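You operate a simulated robot arm through the tools that you are given. There is no shell and no other tool. Be economical: measure what you need, move in short steps, check, and stop when the job is done.

Carry out the task below with a simulated robot arm. There is one attempt and no reset: what you move stays moved.

TASK
Put the 30 mm steel block from the top of the packing bench in the red test tray and the 16 mm steel block on the cream set-up card.
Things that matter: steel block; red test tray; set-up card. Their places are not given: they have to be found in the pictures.

The check looks at the end state, three seconds after you hand in, the way a careful person would. Anything else that was tipped, shoved, dropped, spilled or broken makes it a failure.

THE ROBOT
A 7-joint arm with a two-finger parallel gripper, fixed in place. Base frame: the origin is at the foot of the arm, x ahead of it, y to its left, z up; the work surface is at about z = 0. Units: mm, rad, N and s.
With the tool pointing down near the work surface it reaches from about 220 to 580 mm from the base axis. Its first joint turns from -1.152 to 1.152 rad. Payload 2.5 kg.
The tool frame sits at the grasp point between the pads (the TCP): z along the fingers, y along the line on which they close. The tips reach 23 mm beyond it. The gripper opens to 94 mm. The fingers are 38 mm wide and 10 mm thick; the gripper's body (54 by 96 mm) begins 39 mm behind the TCP.
Orientation is told as [roll, pitch, yaw] about the base's x, y, z axes, in that order, counted from this pose: with the fingers straight down and closing along the base's y, the tool's x points along the base's -x, its y along +y and its z along -z.

THE INTERFACE
- The arm moves only by the tool apply_moves. Its argument "rows" is a list of rows, each a list of 7 numbers: the shift along the base's x, y, z in mm, then the turn, a rotation vector about the base's x, y, z in rad, then the gripper command, from -1 (fully open) to 1 (shut), values between in proportion. In form: [[tx, ty, tz, wx, wy, wz, grip], ...]. A call has 1 to 12 rows; each row is the pose to reach, as a shift and turn from the pose commanded when the call began. A row lasts 0.2 s, in which the tool goes at most 50 mm and 0.15 rad; a call with a longer step from one row to the next is refused whole, and so is a gripper value outside its range. Where a pose cannot be reached the arm comes as near as it can. A force on the tool above 40 N (or 10 N above the force at the start of the call, whichever is more), or a blocked arm, ends the call early, and 0.2 s more pass. The fingers move at their own pace (about 108 mm/s each) and stop on an object; they squeeze with about 42 N. The grip force told is the motor's: it shows also when the fingers shut on nothing. Time passes only in rows, and 0.2 s behind the last, so rows that repeat a pose let the fingers close. The reply holds the time, the measured pose of the TCP, the force on the tool along the base axes, the opening and the grip force, in the units named above and with some noise, and new pictures: "views" is both (left out), scene, wrist or none.
- Cameras (640 x 400 px; columns grow to the right, rows downward): "scene" is fixed at [122.4, -407.7, 549.1]; the picture's right is [0.82, -0.57, 0.00], its down [-0.31, -0.44, -0.84] and it looks along [0.48, 0.69, -0.54] (base axes); focal length 318 px, centre (320, 200). "wrist" rides on the gripper at [-39, 0, -44] in the tool frame; the picture's right is [0.00, -1.00, 0.00], its down [0.97, 0.00, -0.24] and it looks along [0.24, 0.00, 0.97] (tool axes); focal length 218 px, centre (320, 200).
- point_at(camera, pixels): for up to 12 pixels [column, row] of the newest picture of that camera ("zoom" is the newest enlarged one), the place [x, y, z] in the base frame of the surface seen there, good to about 3 mm. It takes no simulated time.
- inspect(camera, box): a new picture of the part [left, top, right, bottom] of that camera's present view, enlarged. It takes no simulated time.
- sign_off(): hands the job in; it is judged then, once.

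Keep the steps short. Do not move on a guess: measure, check each grasp and each placing, and mend mistakes. In all there are 60 turns and 120 pictures (those below and enlarged ones count). Leave the gripper open and the arm clear of the work at the hand-in unless told otherwise, and finish with a single line.

The tools are called after "Call:" as name(argument=value, ...) on one line, values as JSON. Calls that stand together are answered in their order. apply_moves: Moves the arm, as the interface text tells. Its arguments: {"type":"object","properties":{"rows":{"type":"array","items":{"type":"array","items":{"type":"number"}}},"views":{"type":"string","enum":["both","scene","wrist","none"]}},"required":["rows"]} The other tools are called the same way: point_at (camera, pixels) gives the place of the surface under pixels of a picture; inspect (camera, box) takes an enlarged picture of a part of a camera's view; sign_off () hands the job in.

At the start:

```text
time_s: 0.0
position: [324.1, 324.4, 332.7]
tool_rot: [-0.001, 0.0, -0.001]
wrist_force: [-0.2, 0.4, -0.4]
grip_width: 94.1
gripper_force: 0.0
```

scene: 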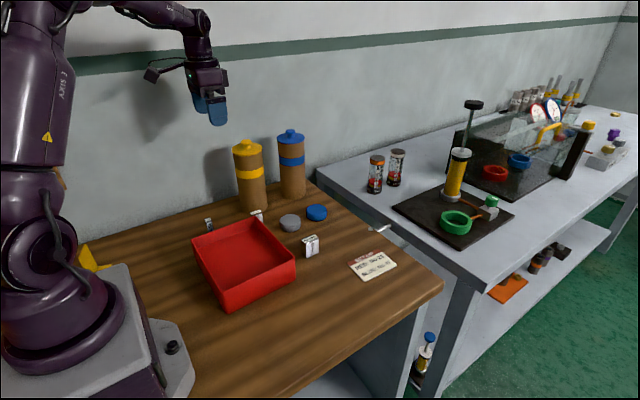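
wrist: 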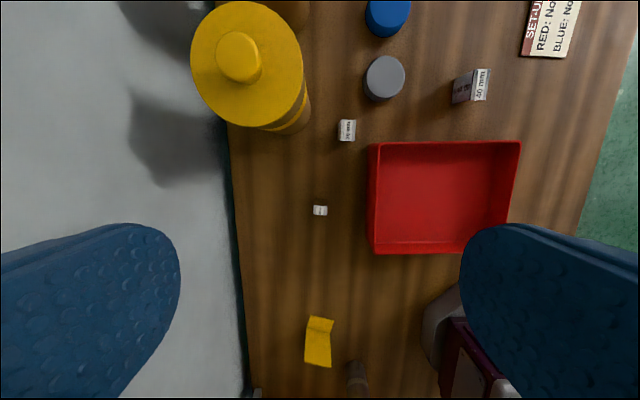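

I see three small steel blocks, the red tray and the card. I'll enlarge these areas to read the labels.

Call:
inspect(camera="wrist", box=[300, 50, 500, 225])

Call:
inspect(camera="scene", box=[180, 190, 420, 310])

Call:
inspect(camera="wrist", box=[500, 0, 640, 90])

Call:
point_at(camera="wrist", pixels=[[320, 209], [347, 127], [480, 84], [462, 90], [375, 147], [514, 147], [375, 248], [440, 190], [524, 52], [565, 54], [384, 70], [386, 15]])

Call:
point_at(camera="scene", pixels=[[348, 262], [368, 282], [398, 266], [376, 250], [372, 266], [380, 228], [209, 222], [257, 213], [311, 240], [245, 265]])

```text
2.29 times, centred on (400, 138) of wrist
```

zoom: 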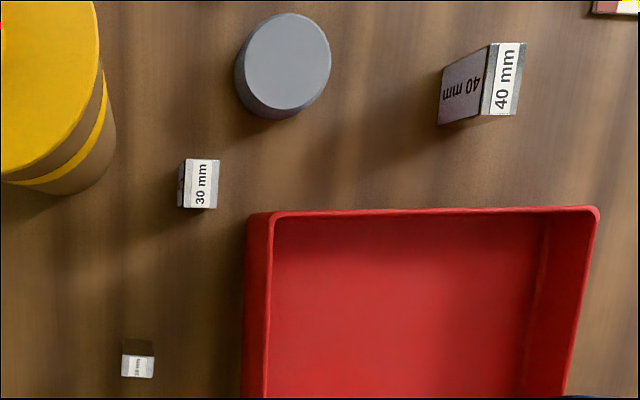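

```text
2.67 times, centred on (300, 250) of scene
```

zoom: 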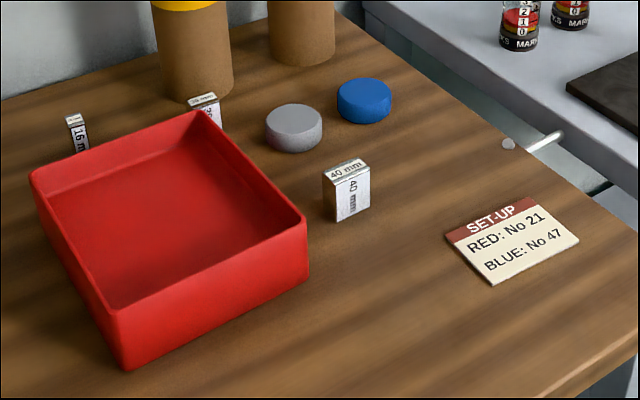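

```text
4.44 times, centred on (570, 45) of wrist
```

zoom: 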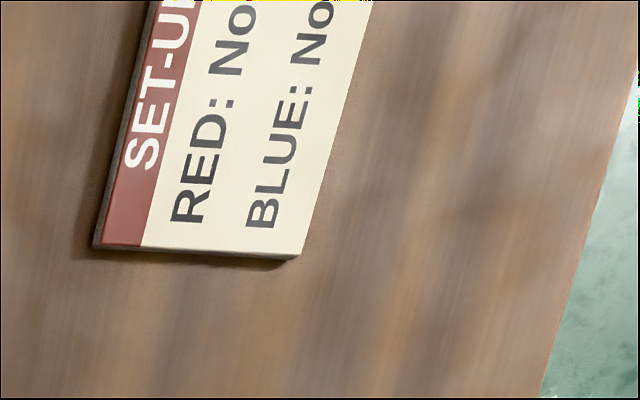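

```text
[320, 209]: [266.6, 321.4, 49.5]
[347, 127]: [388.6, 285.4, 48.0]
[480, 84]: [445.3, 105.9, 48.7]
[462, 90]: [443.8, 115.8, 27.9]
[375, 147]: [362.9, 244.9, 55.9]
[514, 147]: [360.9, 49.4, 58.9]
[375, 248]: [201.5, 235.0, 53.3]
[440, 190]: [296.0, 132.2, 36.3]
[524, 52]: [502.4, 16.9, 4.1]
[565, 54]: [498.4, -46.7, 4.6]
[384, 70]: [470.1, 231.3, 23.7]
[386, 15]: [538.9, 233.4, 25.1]
```

```text
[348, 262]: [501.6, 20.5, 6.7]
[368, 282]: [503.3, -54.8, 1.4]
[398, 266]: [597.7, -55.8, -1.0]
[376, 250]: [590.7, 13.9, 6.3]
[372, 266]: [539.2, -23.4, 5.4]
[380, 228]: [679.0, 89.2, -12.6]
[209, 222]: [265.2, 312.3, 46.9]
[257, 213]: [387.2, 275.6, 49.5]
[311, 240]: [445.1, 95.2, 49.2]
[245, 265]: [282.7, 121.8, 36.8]
```

The left block is the 16 mm and the middle one the 30 mm. The other is the 40 mm decoy. Next I measure the block edges, the yellow cylinder and the tray edges.

Call:
inspect(camera="wrist", box=[190, 0, 390, 230])

Call:
point_at(camera="wrist", pixels=[[341, 121], [354, 121], [354, 139], [341, 139], [314, 206], [326, 206], [326, 214], [314, 214], [240, 55], [300, 70], [275, 120], [308, 110]])

Call:
point_at(camera="wrist", pixels=[[369, 146], [369, 250], [372, 200], [400, 180], [480, 180], [440, 225], [440, 143], [440, 152], [518, 145], [400, 160]])

Call:
inspect(camera="scene", box=[190, 190, 290, 252])

```text
1.74 times, centred on (290, 115) of wrist
```

zoom: 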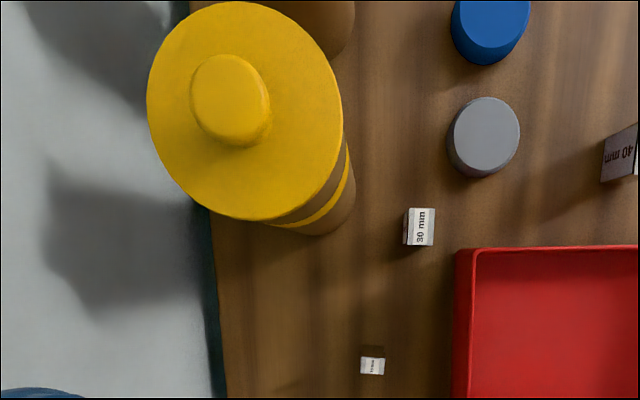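

```text
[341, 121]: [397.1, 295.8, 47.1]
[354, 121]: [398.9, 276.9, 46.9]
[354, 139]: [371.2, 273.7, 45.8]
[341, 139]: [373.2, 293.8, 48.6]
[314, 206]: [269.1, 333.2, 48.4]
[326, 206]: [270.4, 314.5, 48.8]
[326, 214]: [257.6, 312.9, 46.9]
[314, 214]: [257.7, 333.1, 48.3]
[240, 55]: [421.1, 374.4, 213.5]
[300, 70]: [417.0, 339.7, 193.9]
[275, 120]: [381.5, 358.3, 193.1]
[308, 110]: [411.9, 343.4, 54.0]
```

```text
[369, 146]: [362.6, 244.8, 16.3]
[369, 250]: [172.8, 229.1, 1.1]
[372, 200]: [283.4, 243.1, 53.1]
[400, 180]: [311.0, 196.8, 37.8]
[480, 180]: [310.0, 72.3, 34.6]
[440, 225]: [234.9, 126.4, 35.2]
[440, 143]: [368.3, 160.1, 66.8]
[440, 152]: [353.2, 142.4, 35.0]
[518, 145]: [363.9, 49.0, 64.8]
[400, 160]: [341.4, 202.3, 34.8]
```

```text
6.40 times, centred on (240, 221) of scene
```

zoom: 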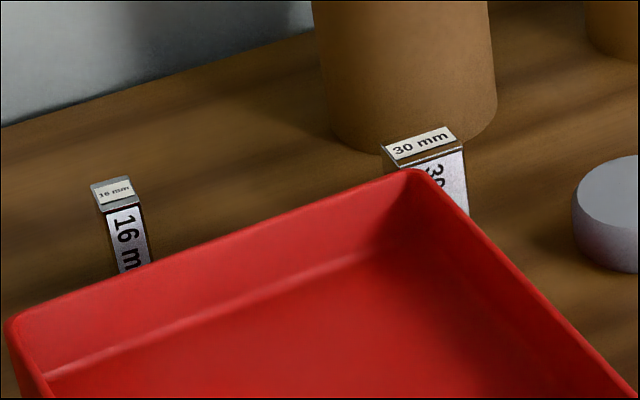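

The yellow cylinder stands close to the 30 mm block, so finger direction matters. I'll look at the gripper's shape, especially the box sticking out near (152,75).

Call:
inspect(camera="scene", box=[110, 0, 270, 140])

Call:
point_at(camera="scene", pixels=[[151, 75], [165, 66], [190, 75], [225, 75], [200, 50], [185, 35], [205, 25], [247, 152], [233, 152], [262, 152], [240, 195], [266, 195]])

```text
2.86 times, centred on (190, 70) of scene
```

zoom: 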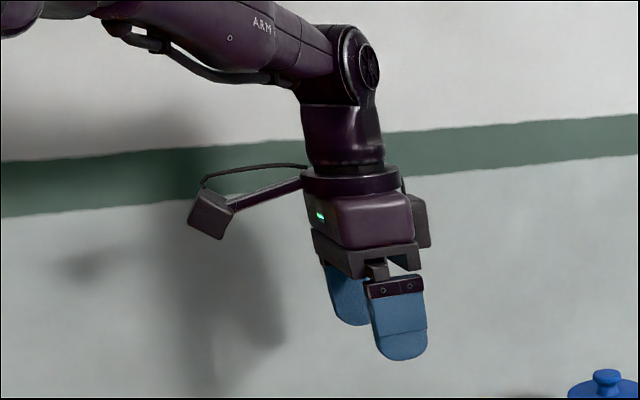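

```text
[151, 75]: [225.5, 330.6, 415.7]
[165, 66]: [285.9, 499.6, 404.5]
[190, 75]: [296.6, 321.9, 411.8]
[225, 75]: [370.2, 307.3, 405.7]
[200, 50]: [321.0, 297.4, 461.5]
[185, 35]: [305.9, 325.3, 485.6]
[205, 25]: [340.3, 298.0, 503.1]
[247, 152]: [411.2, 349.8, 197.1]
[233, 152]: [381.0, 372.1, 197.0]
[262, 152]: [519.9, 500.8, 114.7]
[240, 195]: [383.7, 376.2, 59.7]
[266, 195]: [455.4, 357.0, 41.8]
```

The cylinder fits a circle centred near (424,382) with radius about 40. A grasp closing along y leaves about 10 mm clearance with the fingers only partly open. I'll move above the 30 mm block, narrow the gripper to about 44 mm and look from z≈230.

Call:
apply_moves(rows=[[28, -20, 0, 0, 0, 0, 0.06], [56, -39, 0, 0, 0, 0, 0.06], [56, -39, -45, 0, 0, 0, 0.06], [56, -39, -90, 0, 0, 0, 0.06], [56, -39, -103, 0, 0, 0, 0.06], [56, -39, -103, 0, 0, 0, 0.06]])

```text
time_s: 1.4
position: [379.6, 289.2, 227.5]
tool_rot: [0.0, 0.002, 0.0]
wrist_force: [-0.9, -1.6, 0.2]
grip_width: 44.1
gripper_force: 0.1
```

scene: 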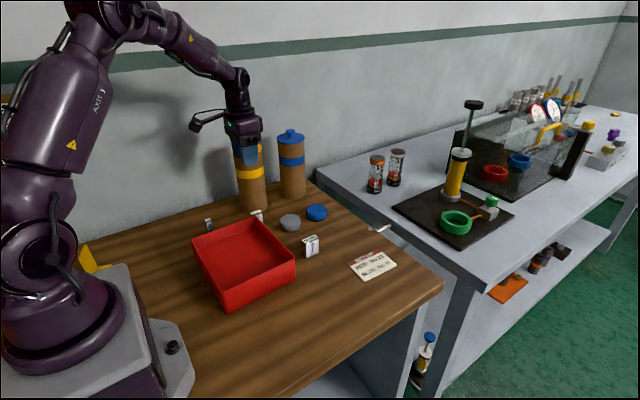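
wrist: 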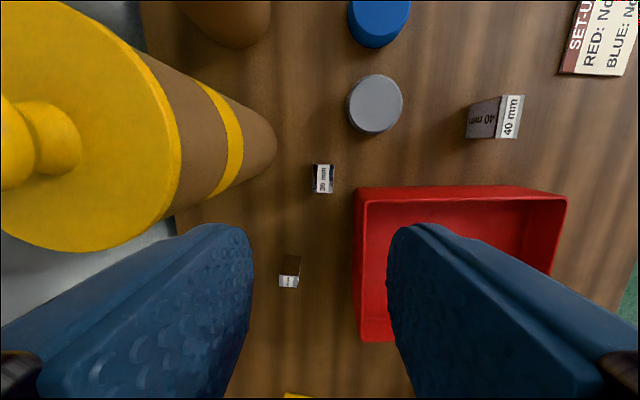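

The opening is 44 mm and the 30 mm block is at (323,178). I'll measure its corners and the cylinder edge from here.

Call:
inspect(camera="wrist", box=[260, 140, 380, 215])

Call:
point_at(camera="wrist", pixels=[[316, 167], [331, 166], [332, 191], [316, 191], [324, 179], [180, 150], [165, 210], [140, 100], [272, 150], [355, 196], [357, 300], [565, 198]])

```text
5.33 times, centred on (320, 178) of wrist
```

zoom: 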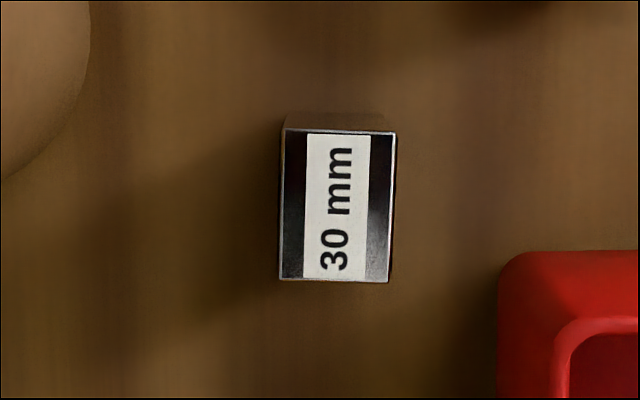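

```text
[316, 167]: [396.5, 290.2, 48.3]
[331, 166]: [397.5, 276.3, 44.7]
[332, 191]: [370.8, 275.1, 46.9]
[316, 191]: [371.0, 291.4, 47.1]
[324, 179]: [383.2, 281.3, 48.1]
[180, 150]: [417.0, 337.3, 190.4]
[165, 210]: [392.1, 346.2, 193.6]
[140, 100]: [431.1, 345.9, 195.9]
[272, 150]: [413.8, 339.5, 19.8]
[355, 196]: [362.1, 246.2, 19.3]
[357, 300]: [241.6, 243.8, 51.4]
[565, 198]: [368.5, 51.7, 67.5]
```

The 30 mm block is centred at about (384,283.5) and is nearly square to the base. The TCP is at (379.6,289.2). I'll shift y by -5.5 and descend partway before reading again.

Call:
apply_moves(rows=[[0, -5.5, 0, 0, 0, 0, 0.06], [0, -5.5, -30, 0, 0, 0, 0.06], [0, -5.5, -60, 0, 0, 0, 0.06], [0, -5.5, -90, 0, 0, 0, 0.06], [0, -5.5, -120, 0, 0, 0, 0.06], [0, -5.5, -120, 0, 0, 0, 0.06]])

```text
time_s: 2.8
position: [379.2, 282.8, 109.4]
tool_rot: [-0.001, 0.001, -0.001]
wrist_force: [-0.8, -0.7, -0.7]
grip_width: 44.3
gripper_force: 0.2
```

scene: 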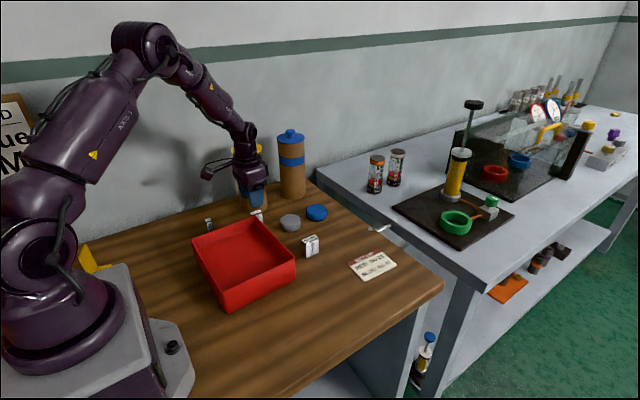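
wrist: 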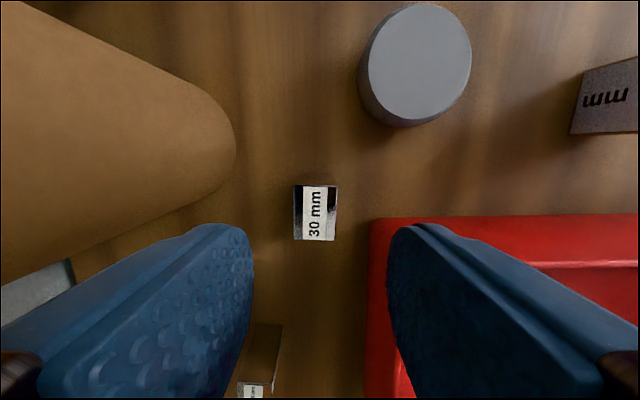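

The block (columns 293–338) sits about 2 mm towards +y from the finger centre line. I'll correct that and go down to z≈35.

Call:
apply_moves(rows=[[2, 2, 0, 0, 0, 0, 0.06], [2, 2, -25, 0, 0, 0, 0.06], [2, 2, -50, 0, 0, 0, 0.06], [2, 2, -75, 0, 0, 0, 0.06], [2, 2, -75, 0, 0, 0, 0.06]])

```text
time_s: 4.0
position: [383.8, 283.6, 33.1]
tool_rot: [0.0, 0.0, 0.002]
wrist_force: [0.6, -0.4, 0.2]
grip_width: 44.0
gripper_force: 0.1
```

scene: 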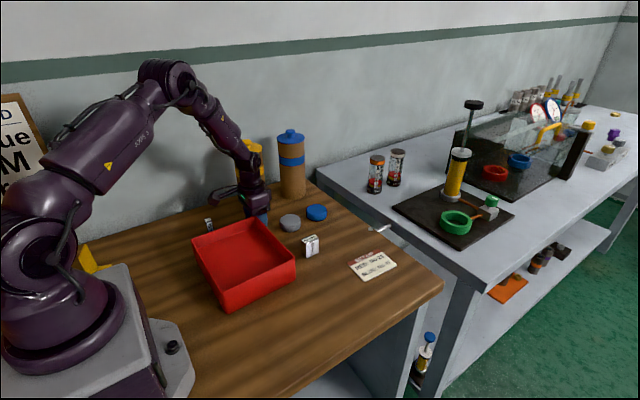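
wrist: 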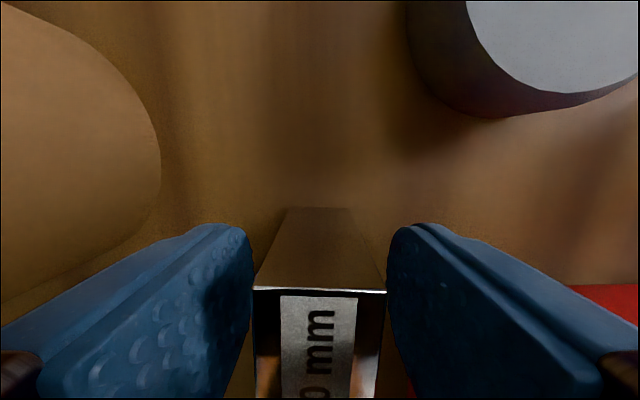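

The block is centred between the fingers and nothing is touching. I'll close now.

Call:
apply_moves(rows=[[0, 0, 0, 0, 0, 0, 0.5], [0, 0, 0, 0, 0, 0, 1], [0, 0, 0, 0, 0, 0, 1], [0, 0, 0, 0, 0, 0, 1]], views="wrist")

```text
time_s: 5.0
position: [381.7, 284.2, 33.7]
tool_rot: [-0.001, 0.0, -0.002]
wrist_force: [0.2, 0.4, 0.0]
grip_width: 22.1
gripper_force: 41.9
```

wrist: 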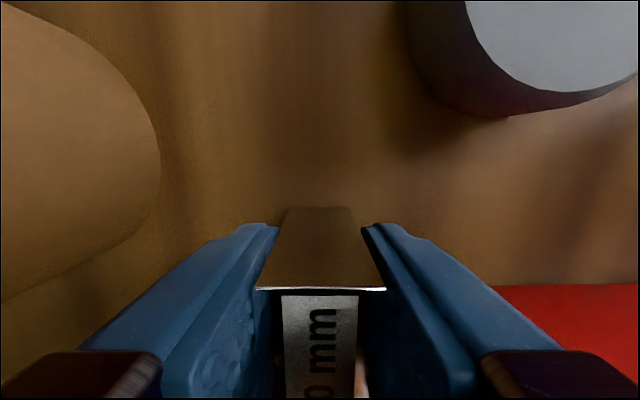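

The block is held, with a 22.1 mm opening and 42 N. I'll lift straight up by 100 mm and check.

Call:
apply_moves(rows=[[0, 0, 20, 0, 0, 0, 1], [0, 0, 50, 0, 0, 0, 1], [0, 0, 80, 0, 0, 0, 1], [0, 0, 110, 0, 0, 0, 1], [0, 0, 110, 0, 0, 0, 1]])

```text
time_s: 6.2
position: [379.7, 280.8, 144.3]
tool_rot: [0.0, -0.001, 0.0]
wrist_force: [-0.5, -0.6, -2.7]
grip_width: 21.8
gripper_force: 42.2
```

scene: 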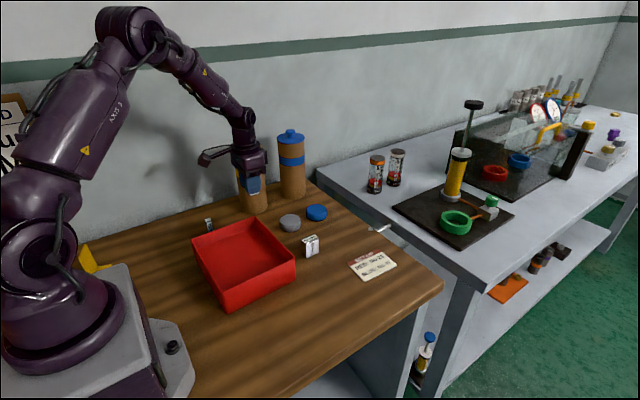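
wrist: 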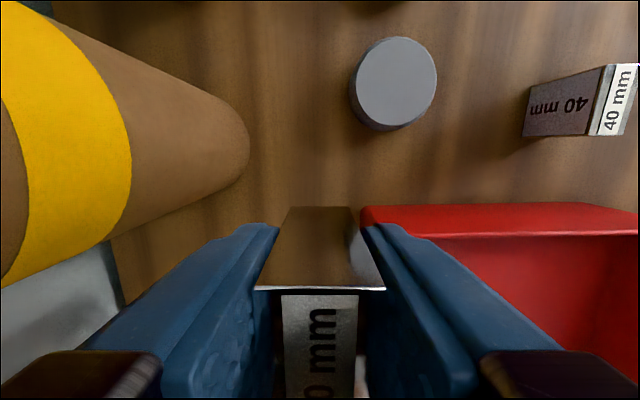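

The lift is clean. I'll carry it over the tray's middle, near (290,145), in level steps.

Call:
apply_moves(rows=[[-10, -27, 0, 0, 0, 0, 1], [-25, -55, 0, 0, 0, 0, 1], [-45, -85, 0, 0, 0, 0, 1], [-68, -112, 0, 0, 0, 0, 1], [-88, -136, 0, 0, 0, 0, 1], [-88, -136, 0, 0, 0, 0, 1], [-88, -136, 0, 0, 0, 0, 1]])

```text
time_s: 7.8
position: [294.8, 145.7, 144.5]
tool_rot: [0.0, 0.001, -0.001]
wrist_force: [-0.2, -0.8, -3.5]
grip_width: 21.9
gripper_force: 41.5
```

scene: 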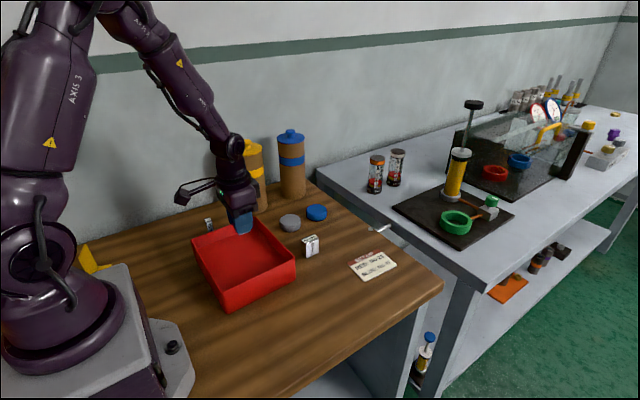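
wrist: 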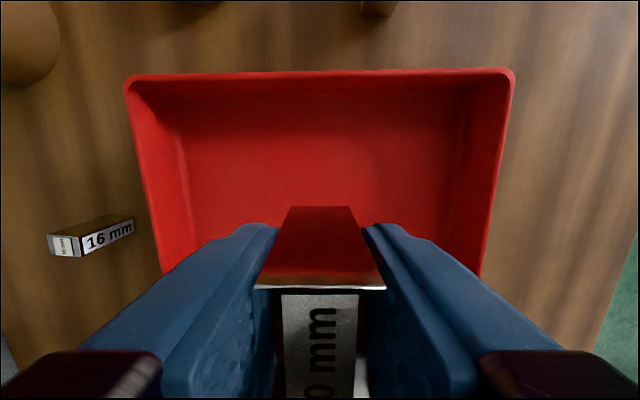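

It's above the tray. I'll measure the floor and rim near the drop point.

Call:
point_at(camera="wrist", pixels=[[320, 150], [250, 190], [390, 190], [320, 190], [320, 72], [320, 110], [130, 85], [512, 85]])

Call:
point_at(camera="scene", pixels=[[225, 250], [250, 260], [245, 280], [275, 262], [215, 290]])

```text
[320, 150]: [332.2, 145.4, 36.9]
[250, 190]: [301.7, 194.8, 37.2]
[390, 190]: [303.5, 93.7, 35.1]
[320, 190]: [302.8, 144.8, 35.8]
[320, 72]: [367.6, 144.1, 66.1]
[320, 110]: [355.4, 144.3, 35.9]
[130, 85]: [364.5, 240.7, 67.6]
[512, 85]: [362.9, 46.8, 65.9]
```

```text
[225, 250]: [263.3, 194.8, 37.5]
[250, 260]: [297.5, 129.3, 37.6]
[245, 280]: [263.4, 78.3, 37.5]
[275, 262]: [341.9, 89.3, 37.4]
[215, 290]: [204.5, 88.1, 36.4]
```

The tray floor is at z≈36, so the block should touch at TCP≈70. I'll lower quickly to about 80, then in 2–3 mm steps while watching the force.

Call:
apply_moves(rows=[[0, 0, -25, 0, 0, 0, 1], [0, 0, -48, 0, 0, 0, 1], [0, 0, -62, 0, 0, 0, 1], [0, 0, -66, 0, 0, 0, 1], [0, 0, -69, 0, 0, 0, 1], [0, 0, -71, 0, 0, 0, 1], [0, 0, -73, 0, 0, 0, 1], [0, 0, -75, 0, 0, 0, 1], [0, 0, -75, 0, 0, 0, 1]])

```text
time_s: 9.8
position: [294.9, 146.2, 69.9]
tool_rot: [0.0, 0.0, 0.0]
wrist_force: [-6.0, -5.6, 22.3]
grip_width: 21.8
gripper_force: 42.0
```

scene: 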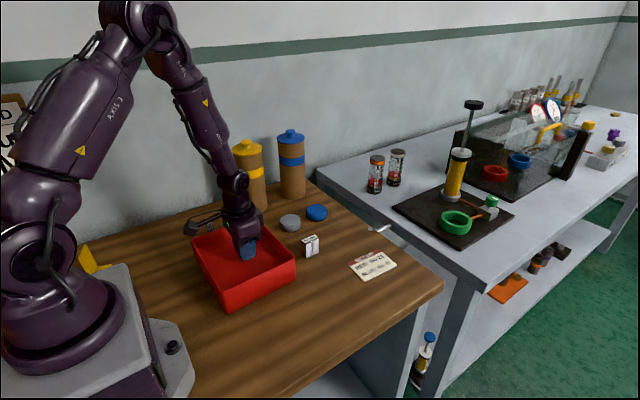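
wrist: 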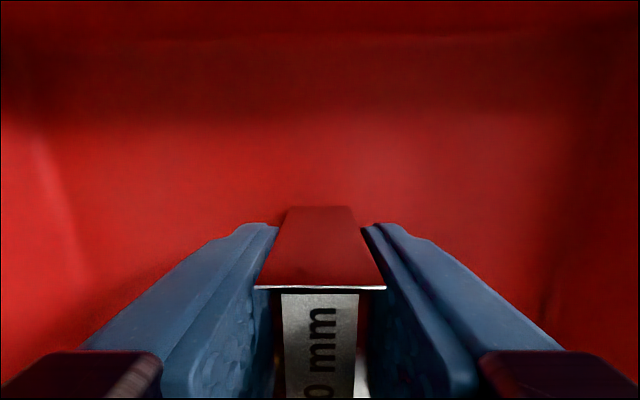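

It has touched the floor (22 N upward at z 69.9). I'll ease up by 1 mm, open partly and lift straight up.

Call:
apply_moves(rows=[[0, 0, 1, 0, 0, 0, 1], [0, 0, 1, 0, 0, 0, 0.3], [0, 0, 1, 0, 0, 0, 0.1], [0, 0, 1, 0, 0, 0, 0.1], [0, 0, 20, 0, 0, 0, 0.1], [0, 0, 55, 0, 0, 0, 0.1], [0, 0, 100, 0, 0, 0, 0.1], [0, 0, 140, 0, 0, 0, 0.1], [0, 0, 140, 0, 0, 0, 0.1]])

```text
time_s: 11.8
position: [295.1, 147.9, 209.5]
tool_rot: [0.0, 0.0, 0.0]
wrist_force: [-0.2, -0.3, -0.8]
grip_width: 42.4
gripper_force: 0.0
```

scene: 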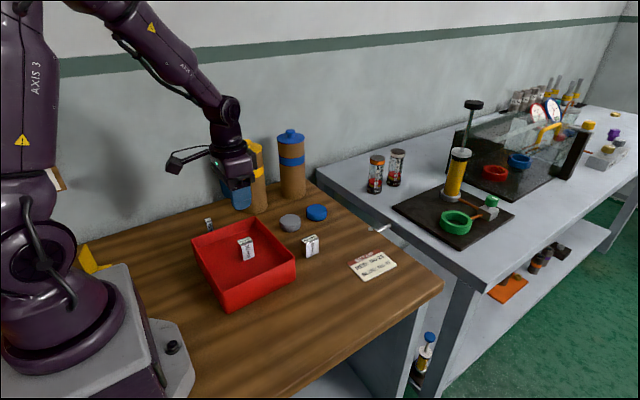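
wrist: 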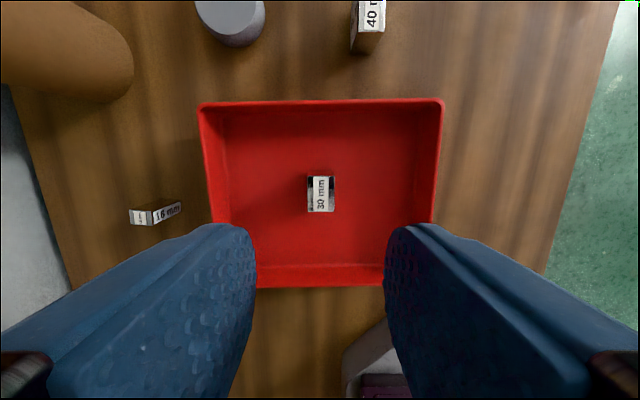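

The 30 mm block stands in the tray. Now I'll move above the 16 mm block near (264,322).

Call:
apply_moves(rows=[[-6, 35, 0, 0, 0, 0, 0.1], [-12, 70, 0, 0, 0, 0, 0.1], [-18, 105, 0, 0, 0, 0, 0.1], [-25, 140, 0, 0, 0, 0, 0.1], [-31, 174, 0, 0, 0, 0, 0.1], [-31, 174, -40, 0, 0, 0, 0.1], [-31, 174, -70, 0, 0, 0, 0.1], [-31, 174, -70, 0, 0, 0, 0.1]])

```text
time_s: 13.6
position: [264.7, 322.2, 139.6]
tool_rot: [-0.001, -0.001, 0.001]
wrist_force: [-0.5, 0.1, 0.1]
grip_width: 42.3
gripper_force: 0.1
```

scene: 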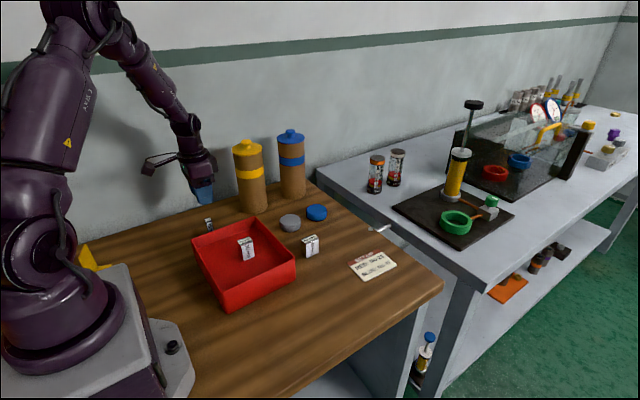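
wrist: 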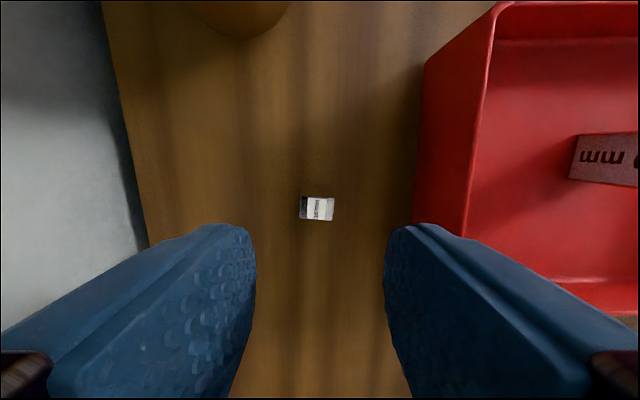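

The block is at (317,208), about 2 mm towards +y from centre. I'll correct that and descend to z≈34, checking before I close.

Call:
apply_moves(rows=[[0, 2, -25, 0, 0, 0, 0.1], [0, 2, -50, 0, 0, 0, 0.1], [0, 2, -75, 0, 0, 0, 0.1], [0, 2, -95, 0, 0, 0, 0.1], [0, 2, -105, 0, 0, 0, 0.1], [0, 2, -105, 0, 0, 0, 0.1]], views="wrist")

```text
time_s: 15.0
position: [262.4, 323.2, 35.4]
tool_rot: [0.0, -0.001, -0.001]
wrist_force: [0.2, 0.9, 0.5]
grip_width: 42.4
gripper_force: 0.1
```

wrist: 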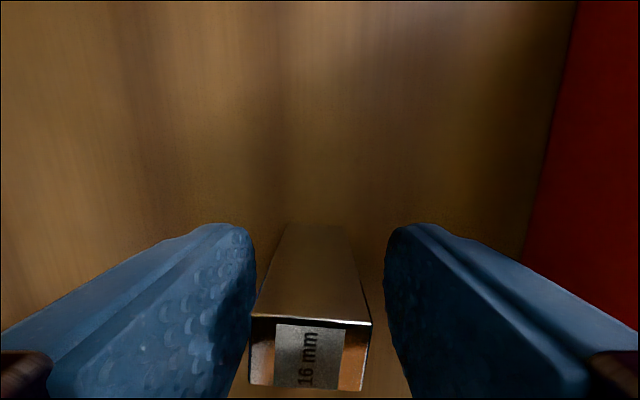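

The 16 mm label is readable and the block is between the pads. I'll close now.

Call:
apply_moves(rows=[[0, 1, 0, 0, 0, 0, 0.3], [0, 1, 0, 0, 0, 0, 1], [0, 1, 0, 0, 0, 0, 1], [0, 1, 0, 0, 0, 0, 1]], views="wrist")

Call:
apply_moves(rows=[[0, 0, 30, 0, 0, 0, 1], [0, 0, 70, 0, 0, 0, 1], [0, 0, 110, 0, 0, 0, 1], [0, 0, 140, 0, 0, 0, 1], [0, 0, 140, 0, 0, 0, 1]])

```text
time_s: 16.0
position: [263.4, 324.2, 35.8]
tool_rot: [0.0, 0.0, 0.001]
wrist_force: [-0.9, 0.9, 1.7]
grip_width: 21.8
gripper_force: 41.9
```

wrist: 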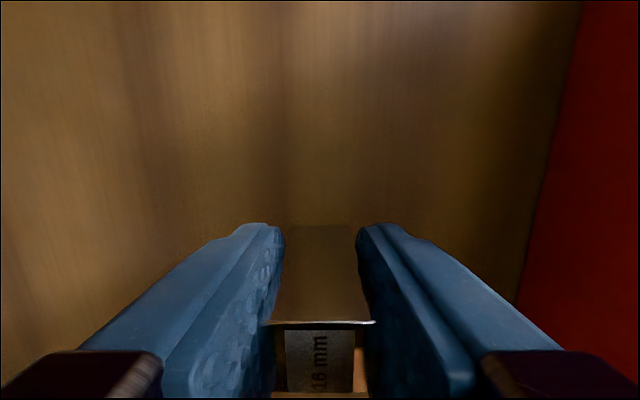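

```text
time_s: 17.2
position: [262.7, 321.4, 173.3]
tool_rot: [-0.001, 0.0, 0.0]
wrist_force: [-0.1, -0.7, -1.8]
grip_width: 21.5
gripper_force: 41.8
```

scene: 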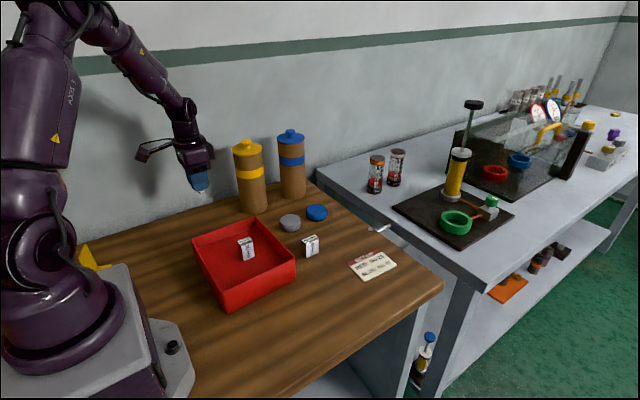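
wrist: 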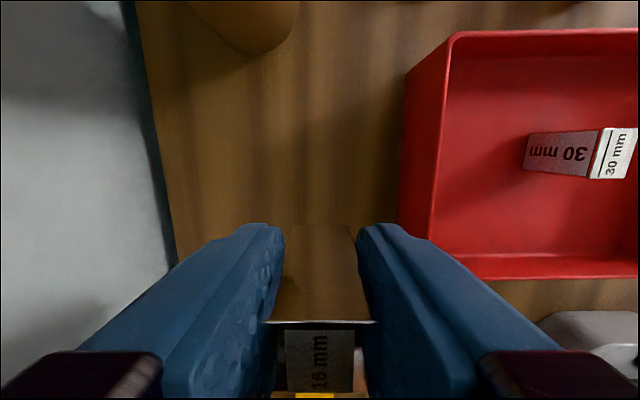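

It's held at 21.5 mm. I'll carry it high in a straight line over the tray and away from the cylinders, towards the card at (543,-19).

Call:
apply_moves(rows=[[28, -34, 0, 0, 0, 0, 1], [56, -68, 0, 0, 0, 0, 1], [84, -102, 0, 0, 0, 0, 1], [112, -136, 0, 0, 0, 0, 1], [140, -170, 0, 0, 0, 0, 1], [168, -204, 0, 0, 0, 0, 1], [196, -238, 0, 0, 0, 0, 1], [224, -272, 0, 0, 0, 0, 1], [252, -306, 0, 0, 0, 0, 1], [270, -328, 0, 0, 0, 0, 1], [280, -341, 0, 0, 0, 0, 1], [280, -341, 0, 0, 0, 0, 1]])

```text
time_s: 19.8
position: [544.0, -19.3, 177.2]
tool_rot: [-0.001, 0.0, 0.0]
wrist_force: [0.2, 0.1, -1.2]
grip_width: 21.9
gripper_force: 41.9
```

scene: 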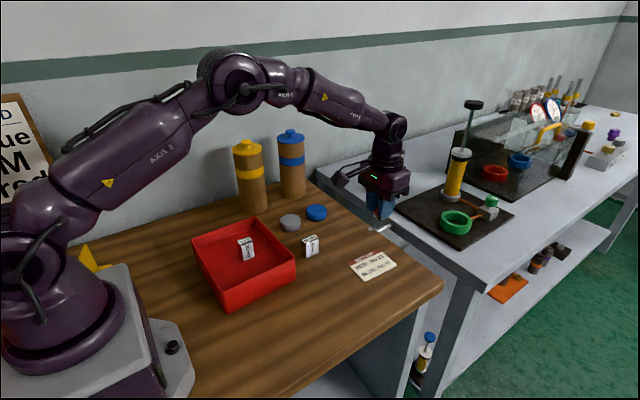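
wrist: 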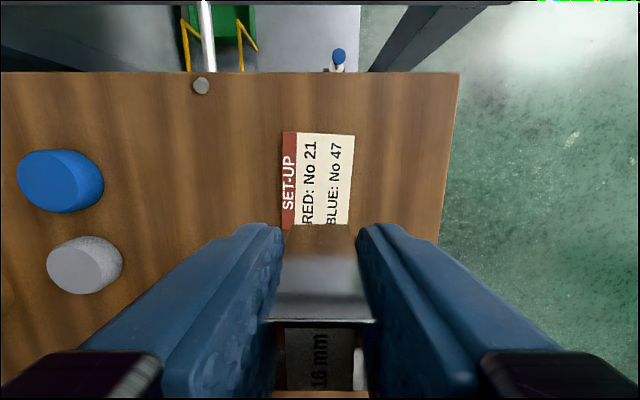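

The card is visible at columns 283–355. I'll measure its corners from here.

Call:
point_at(camera="wrist", pixels=[[286, 134], [353, 137], [347, 220], [286, 226], [320, 180], [340, 180], [202, 86]])

Call:
point_at(camera="scene", pixels=[[350, 263], [369, 280], [395, 265], [376, 251], [373, 265]])

```text
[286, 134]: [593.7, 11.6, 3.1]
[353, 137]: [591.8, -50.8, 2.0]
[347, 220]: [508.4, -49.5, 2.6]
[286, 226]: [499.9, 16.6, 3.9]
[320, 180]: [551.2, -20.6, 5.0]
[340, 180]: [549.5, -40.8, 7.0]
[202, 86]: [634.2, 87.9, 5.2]
```

```text
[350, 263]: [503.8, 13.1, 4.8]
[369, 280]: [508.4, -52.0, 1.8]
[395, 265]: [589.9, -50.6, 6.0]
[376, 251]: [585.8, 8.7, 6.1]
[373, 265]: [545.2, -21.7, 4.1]
```

The card's centre is about (547,-19) and its top is at z≈4. The TCP is already over it, and contact should come at TCP z≈40. I'll lower it, slowly at the end.

Call:
apply_moves(rows=[[2, 0, -40, 0, 0, 0, 1], [2, 0, -80, 0, 0, 0, 1], [2, 0, -110, 0, 0, 0, 1], [2, 0, -122, 0, 0, 0, 1], [2, 0, -127, 0, 0, 0, 1], [2, 0, -127, 0, 0, 0, 1]])

```text
time_s: 21.2
position: [544.2, -17.1, 46.6]
tool_rot: [-0.001, -0.002, 0.001]
wrist_force: [0.6, 0.6, -1.4]
grip_width: 21.4
gripper_force: 42.1
```

scene: 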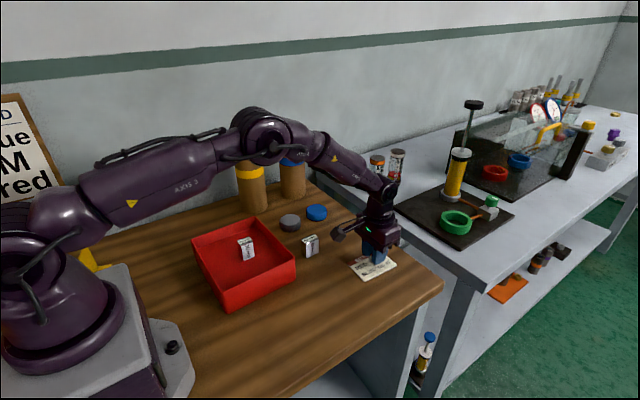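
wrist: 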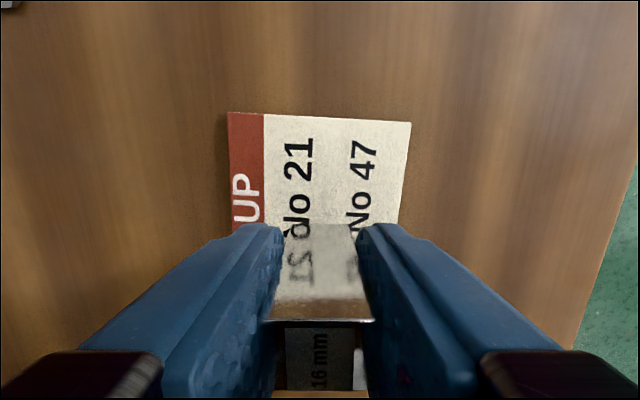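

The block is above the card and about 7 mm clear. I'll lower it in 1–1.5 mm steps.

Call:
apply_moves(rows=[[0, 0, -2, 0, 0, 0, 1], [0, 0, -3.5, 0, 0, 0, 1], [0, 0, -5, 0, 0, 0, 1], [0, 0, -6, 0, 0, 0, 1], [0, 0, -7, 0, 0, 0, 1], [0, 0, -8, 0, 0, 0, 1], [0, 0, -8, 0, 0, 0, 1]], views="wrist")

```text
time_s: 22.8
position: [545.8, -18.3, 39.8]
tool_rot: [0.0, 0.0, -0.001]
wrist_force: [-0.1, -0.3, -2.0]
grip_width: 21.7
gripper_force: 43.0
```

wrist: 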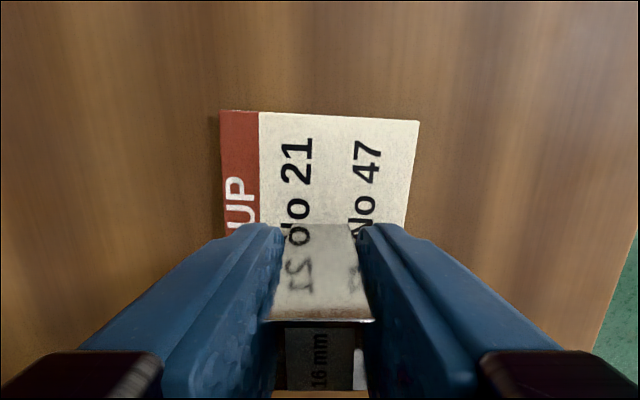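

There's no contact yet. I'll continue down in 1 mm steps.

Call:
apply_moves(rows=[[0, 0, -1, 0, 0, 0, 1], [0, 0, -2, 0, 0, 0, 1], [0, 0, -2, 0, 0, 0, 1]], views="none")

```text
time_s: 23.6
position: [546.8, -17.6, 39.1]
tool_rot: [0.0, -0.003, 0.0]
wrist_force: [-4.8, -1.5, 16.2]
grip_width: 21.5
gripper_force: 42.2
```

It has made contact (16 N). I'll ease up slightly, open the fingers and rise straight up.

Call:
apply_moves(rows=[[0, 0, 1, 0, 0, 0, 1], [0, 0, 1, 0, 0, 0, 0.35], [0, 0, 1, 0, 0, 0, 0.1], [0, 0, 1, 0, 0, 0, 0.1], [0, 0, 15, 0, 0, 0, 0.1], [0, 0, 45, 0, 0, 0, 0.1], [0, 0, 90, 0, 0, 0, 0.1], [0, 0, 135, 0, 0, 0, 0.1], [0, 0, 160, 0, 0, 0, -0.5], [0, 0, 160, 0, 0, 0, -1]])

```text
time_s: 25.8
position: [542.9, -17.2, 197.5]
tool_rot: [0.0, 0.0, 0.0]
wrist_force: [0.9, -0.5, 0.8]
grip_width: 93.9
gripper_force: 0.2
```

scene: 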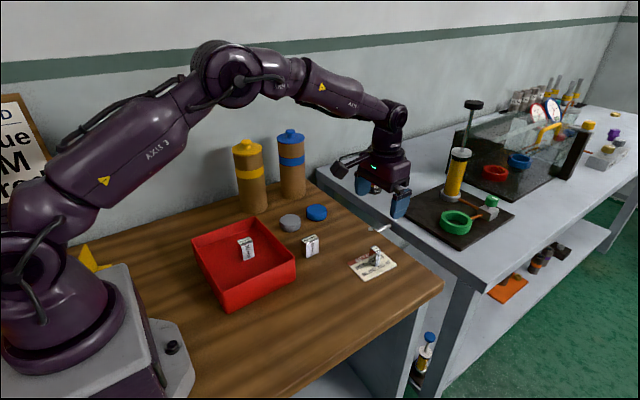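
wrist: 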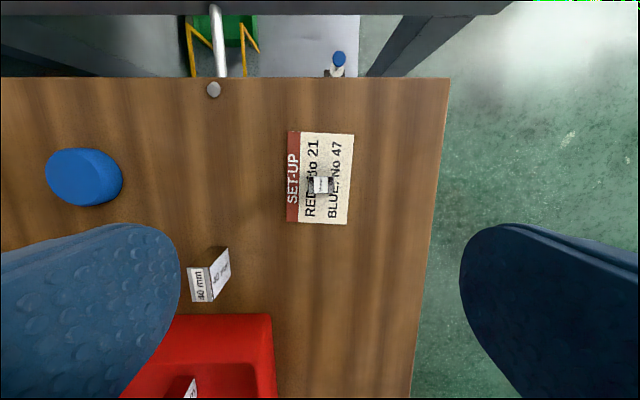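

I'll confirm that both blocks are standing where they should be.

Call:
inspect(camera="scene", box=[190, 210, 410, 310])

Call:
inspect(camera="wrist", box=[270, 120, 370, 235])

```text
2.91 times, centred on (300, 260) of scene
```

zoom: 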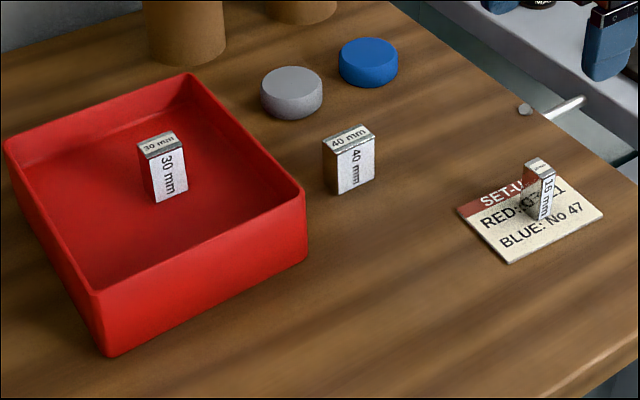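

```text
3.48 times, centred on (320, 178) of wrist
```

zoom: 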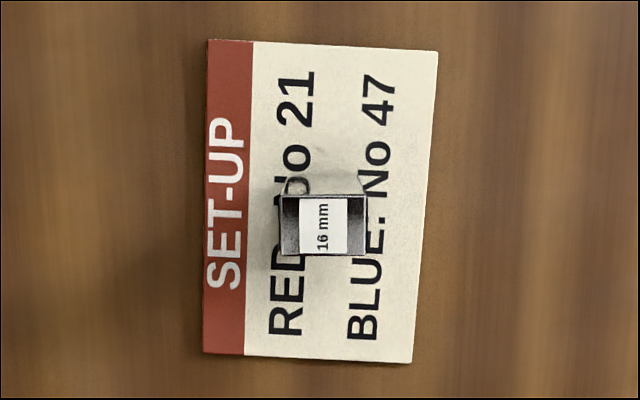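

Both blocks stand upright in place, nothing else has moved, and the gripper is open and clear. I'm handing in.

Call:
sign_off()

```text
The job is handed in.
```

The 30 mm steel block is standing in the red test tray and the 16 mm steel block is standing on the cream set-up card; nothing else was disturbed.
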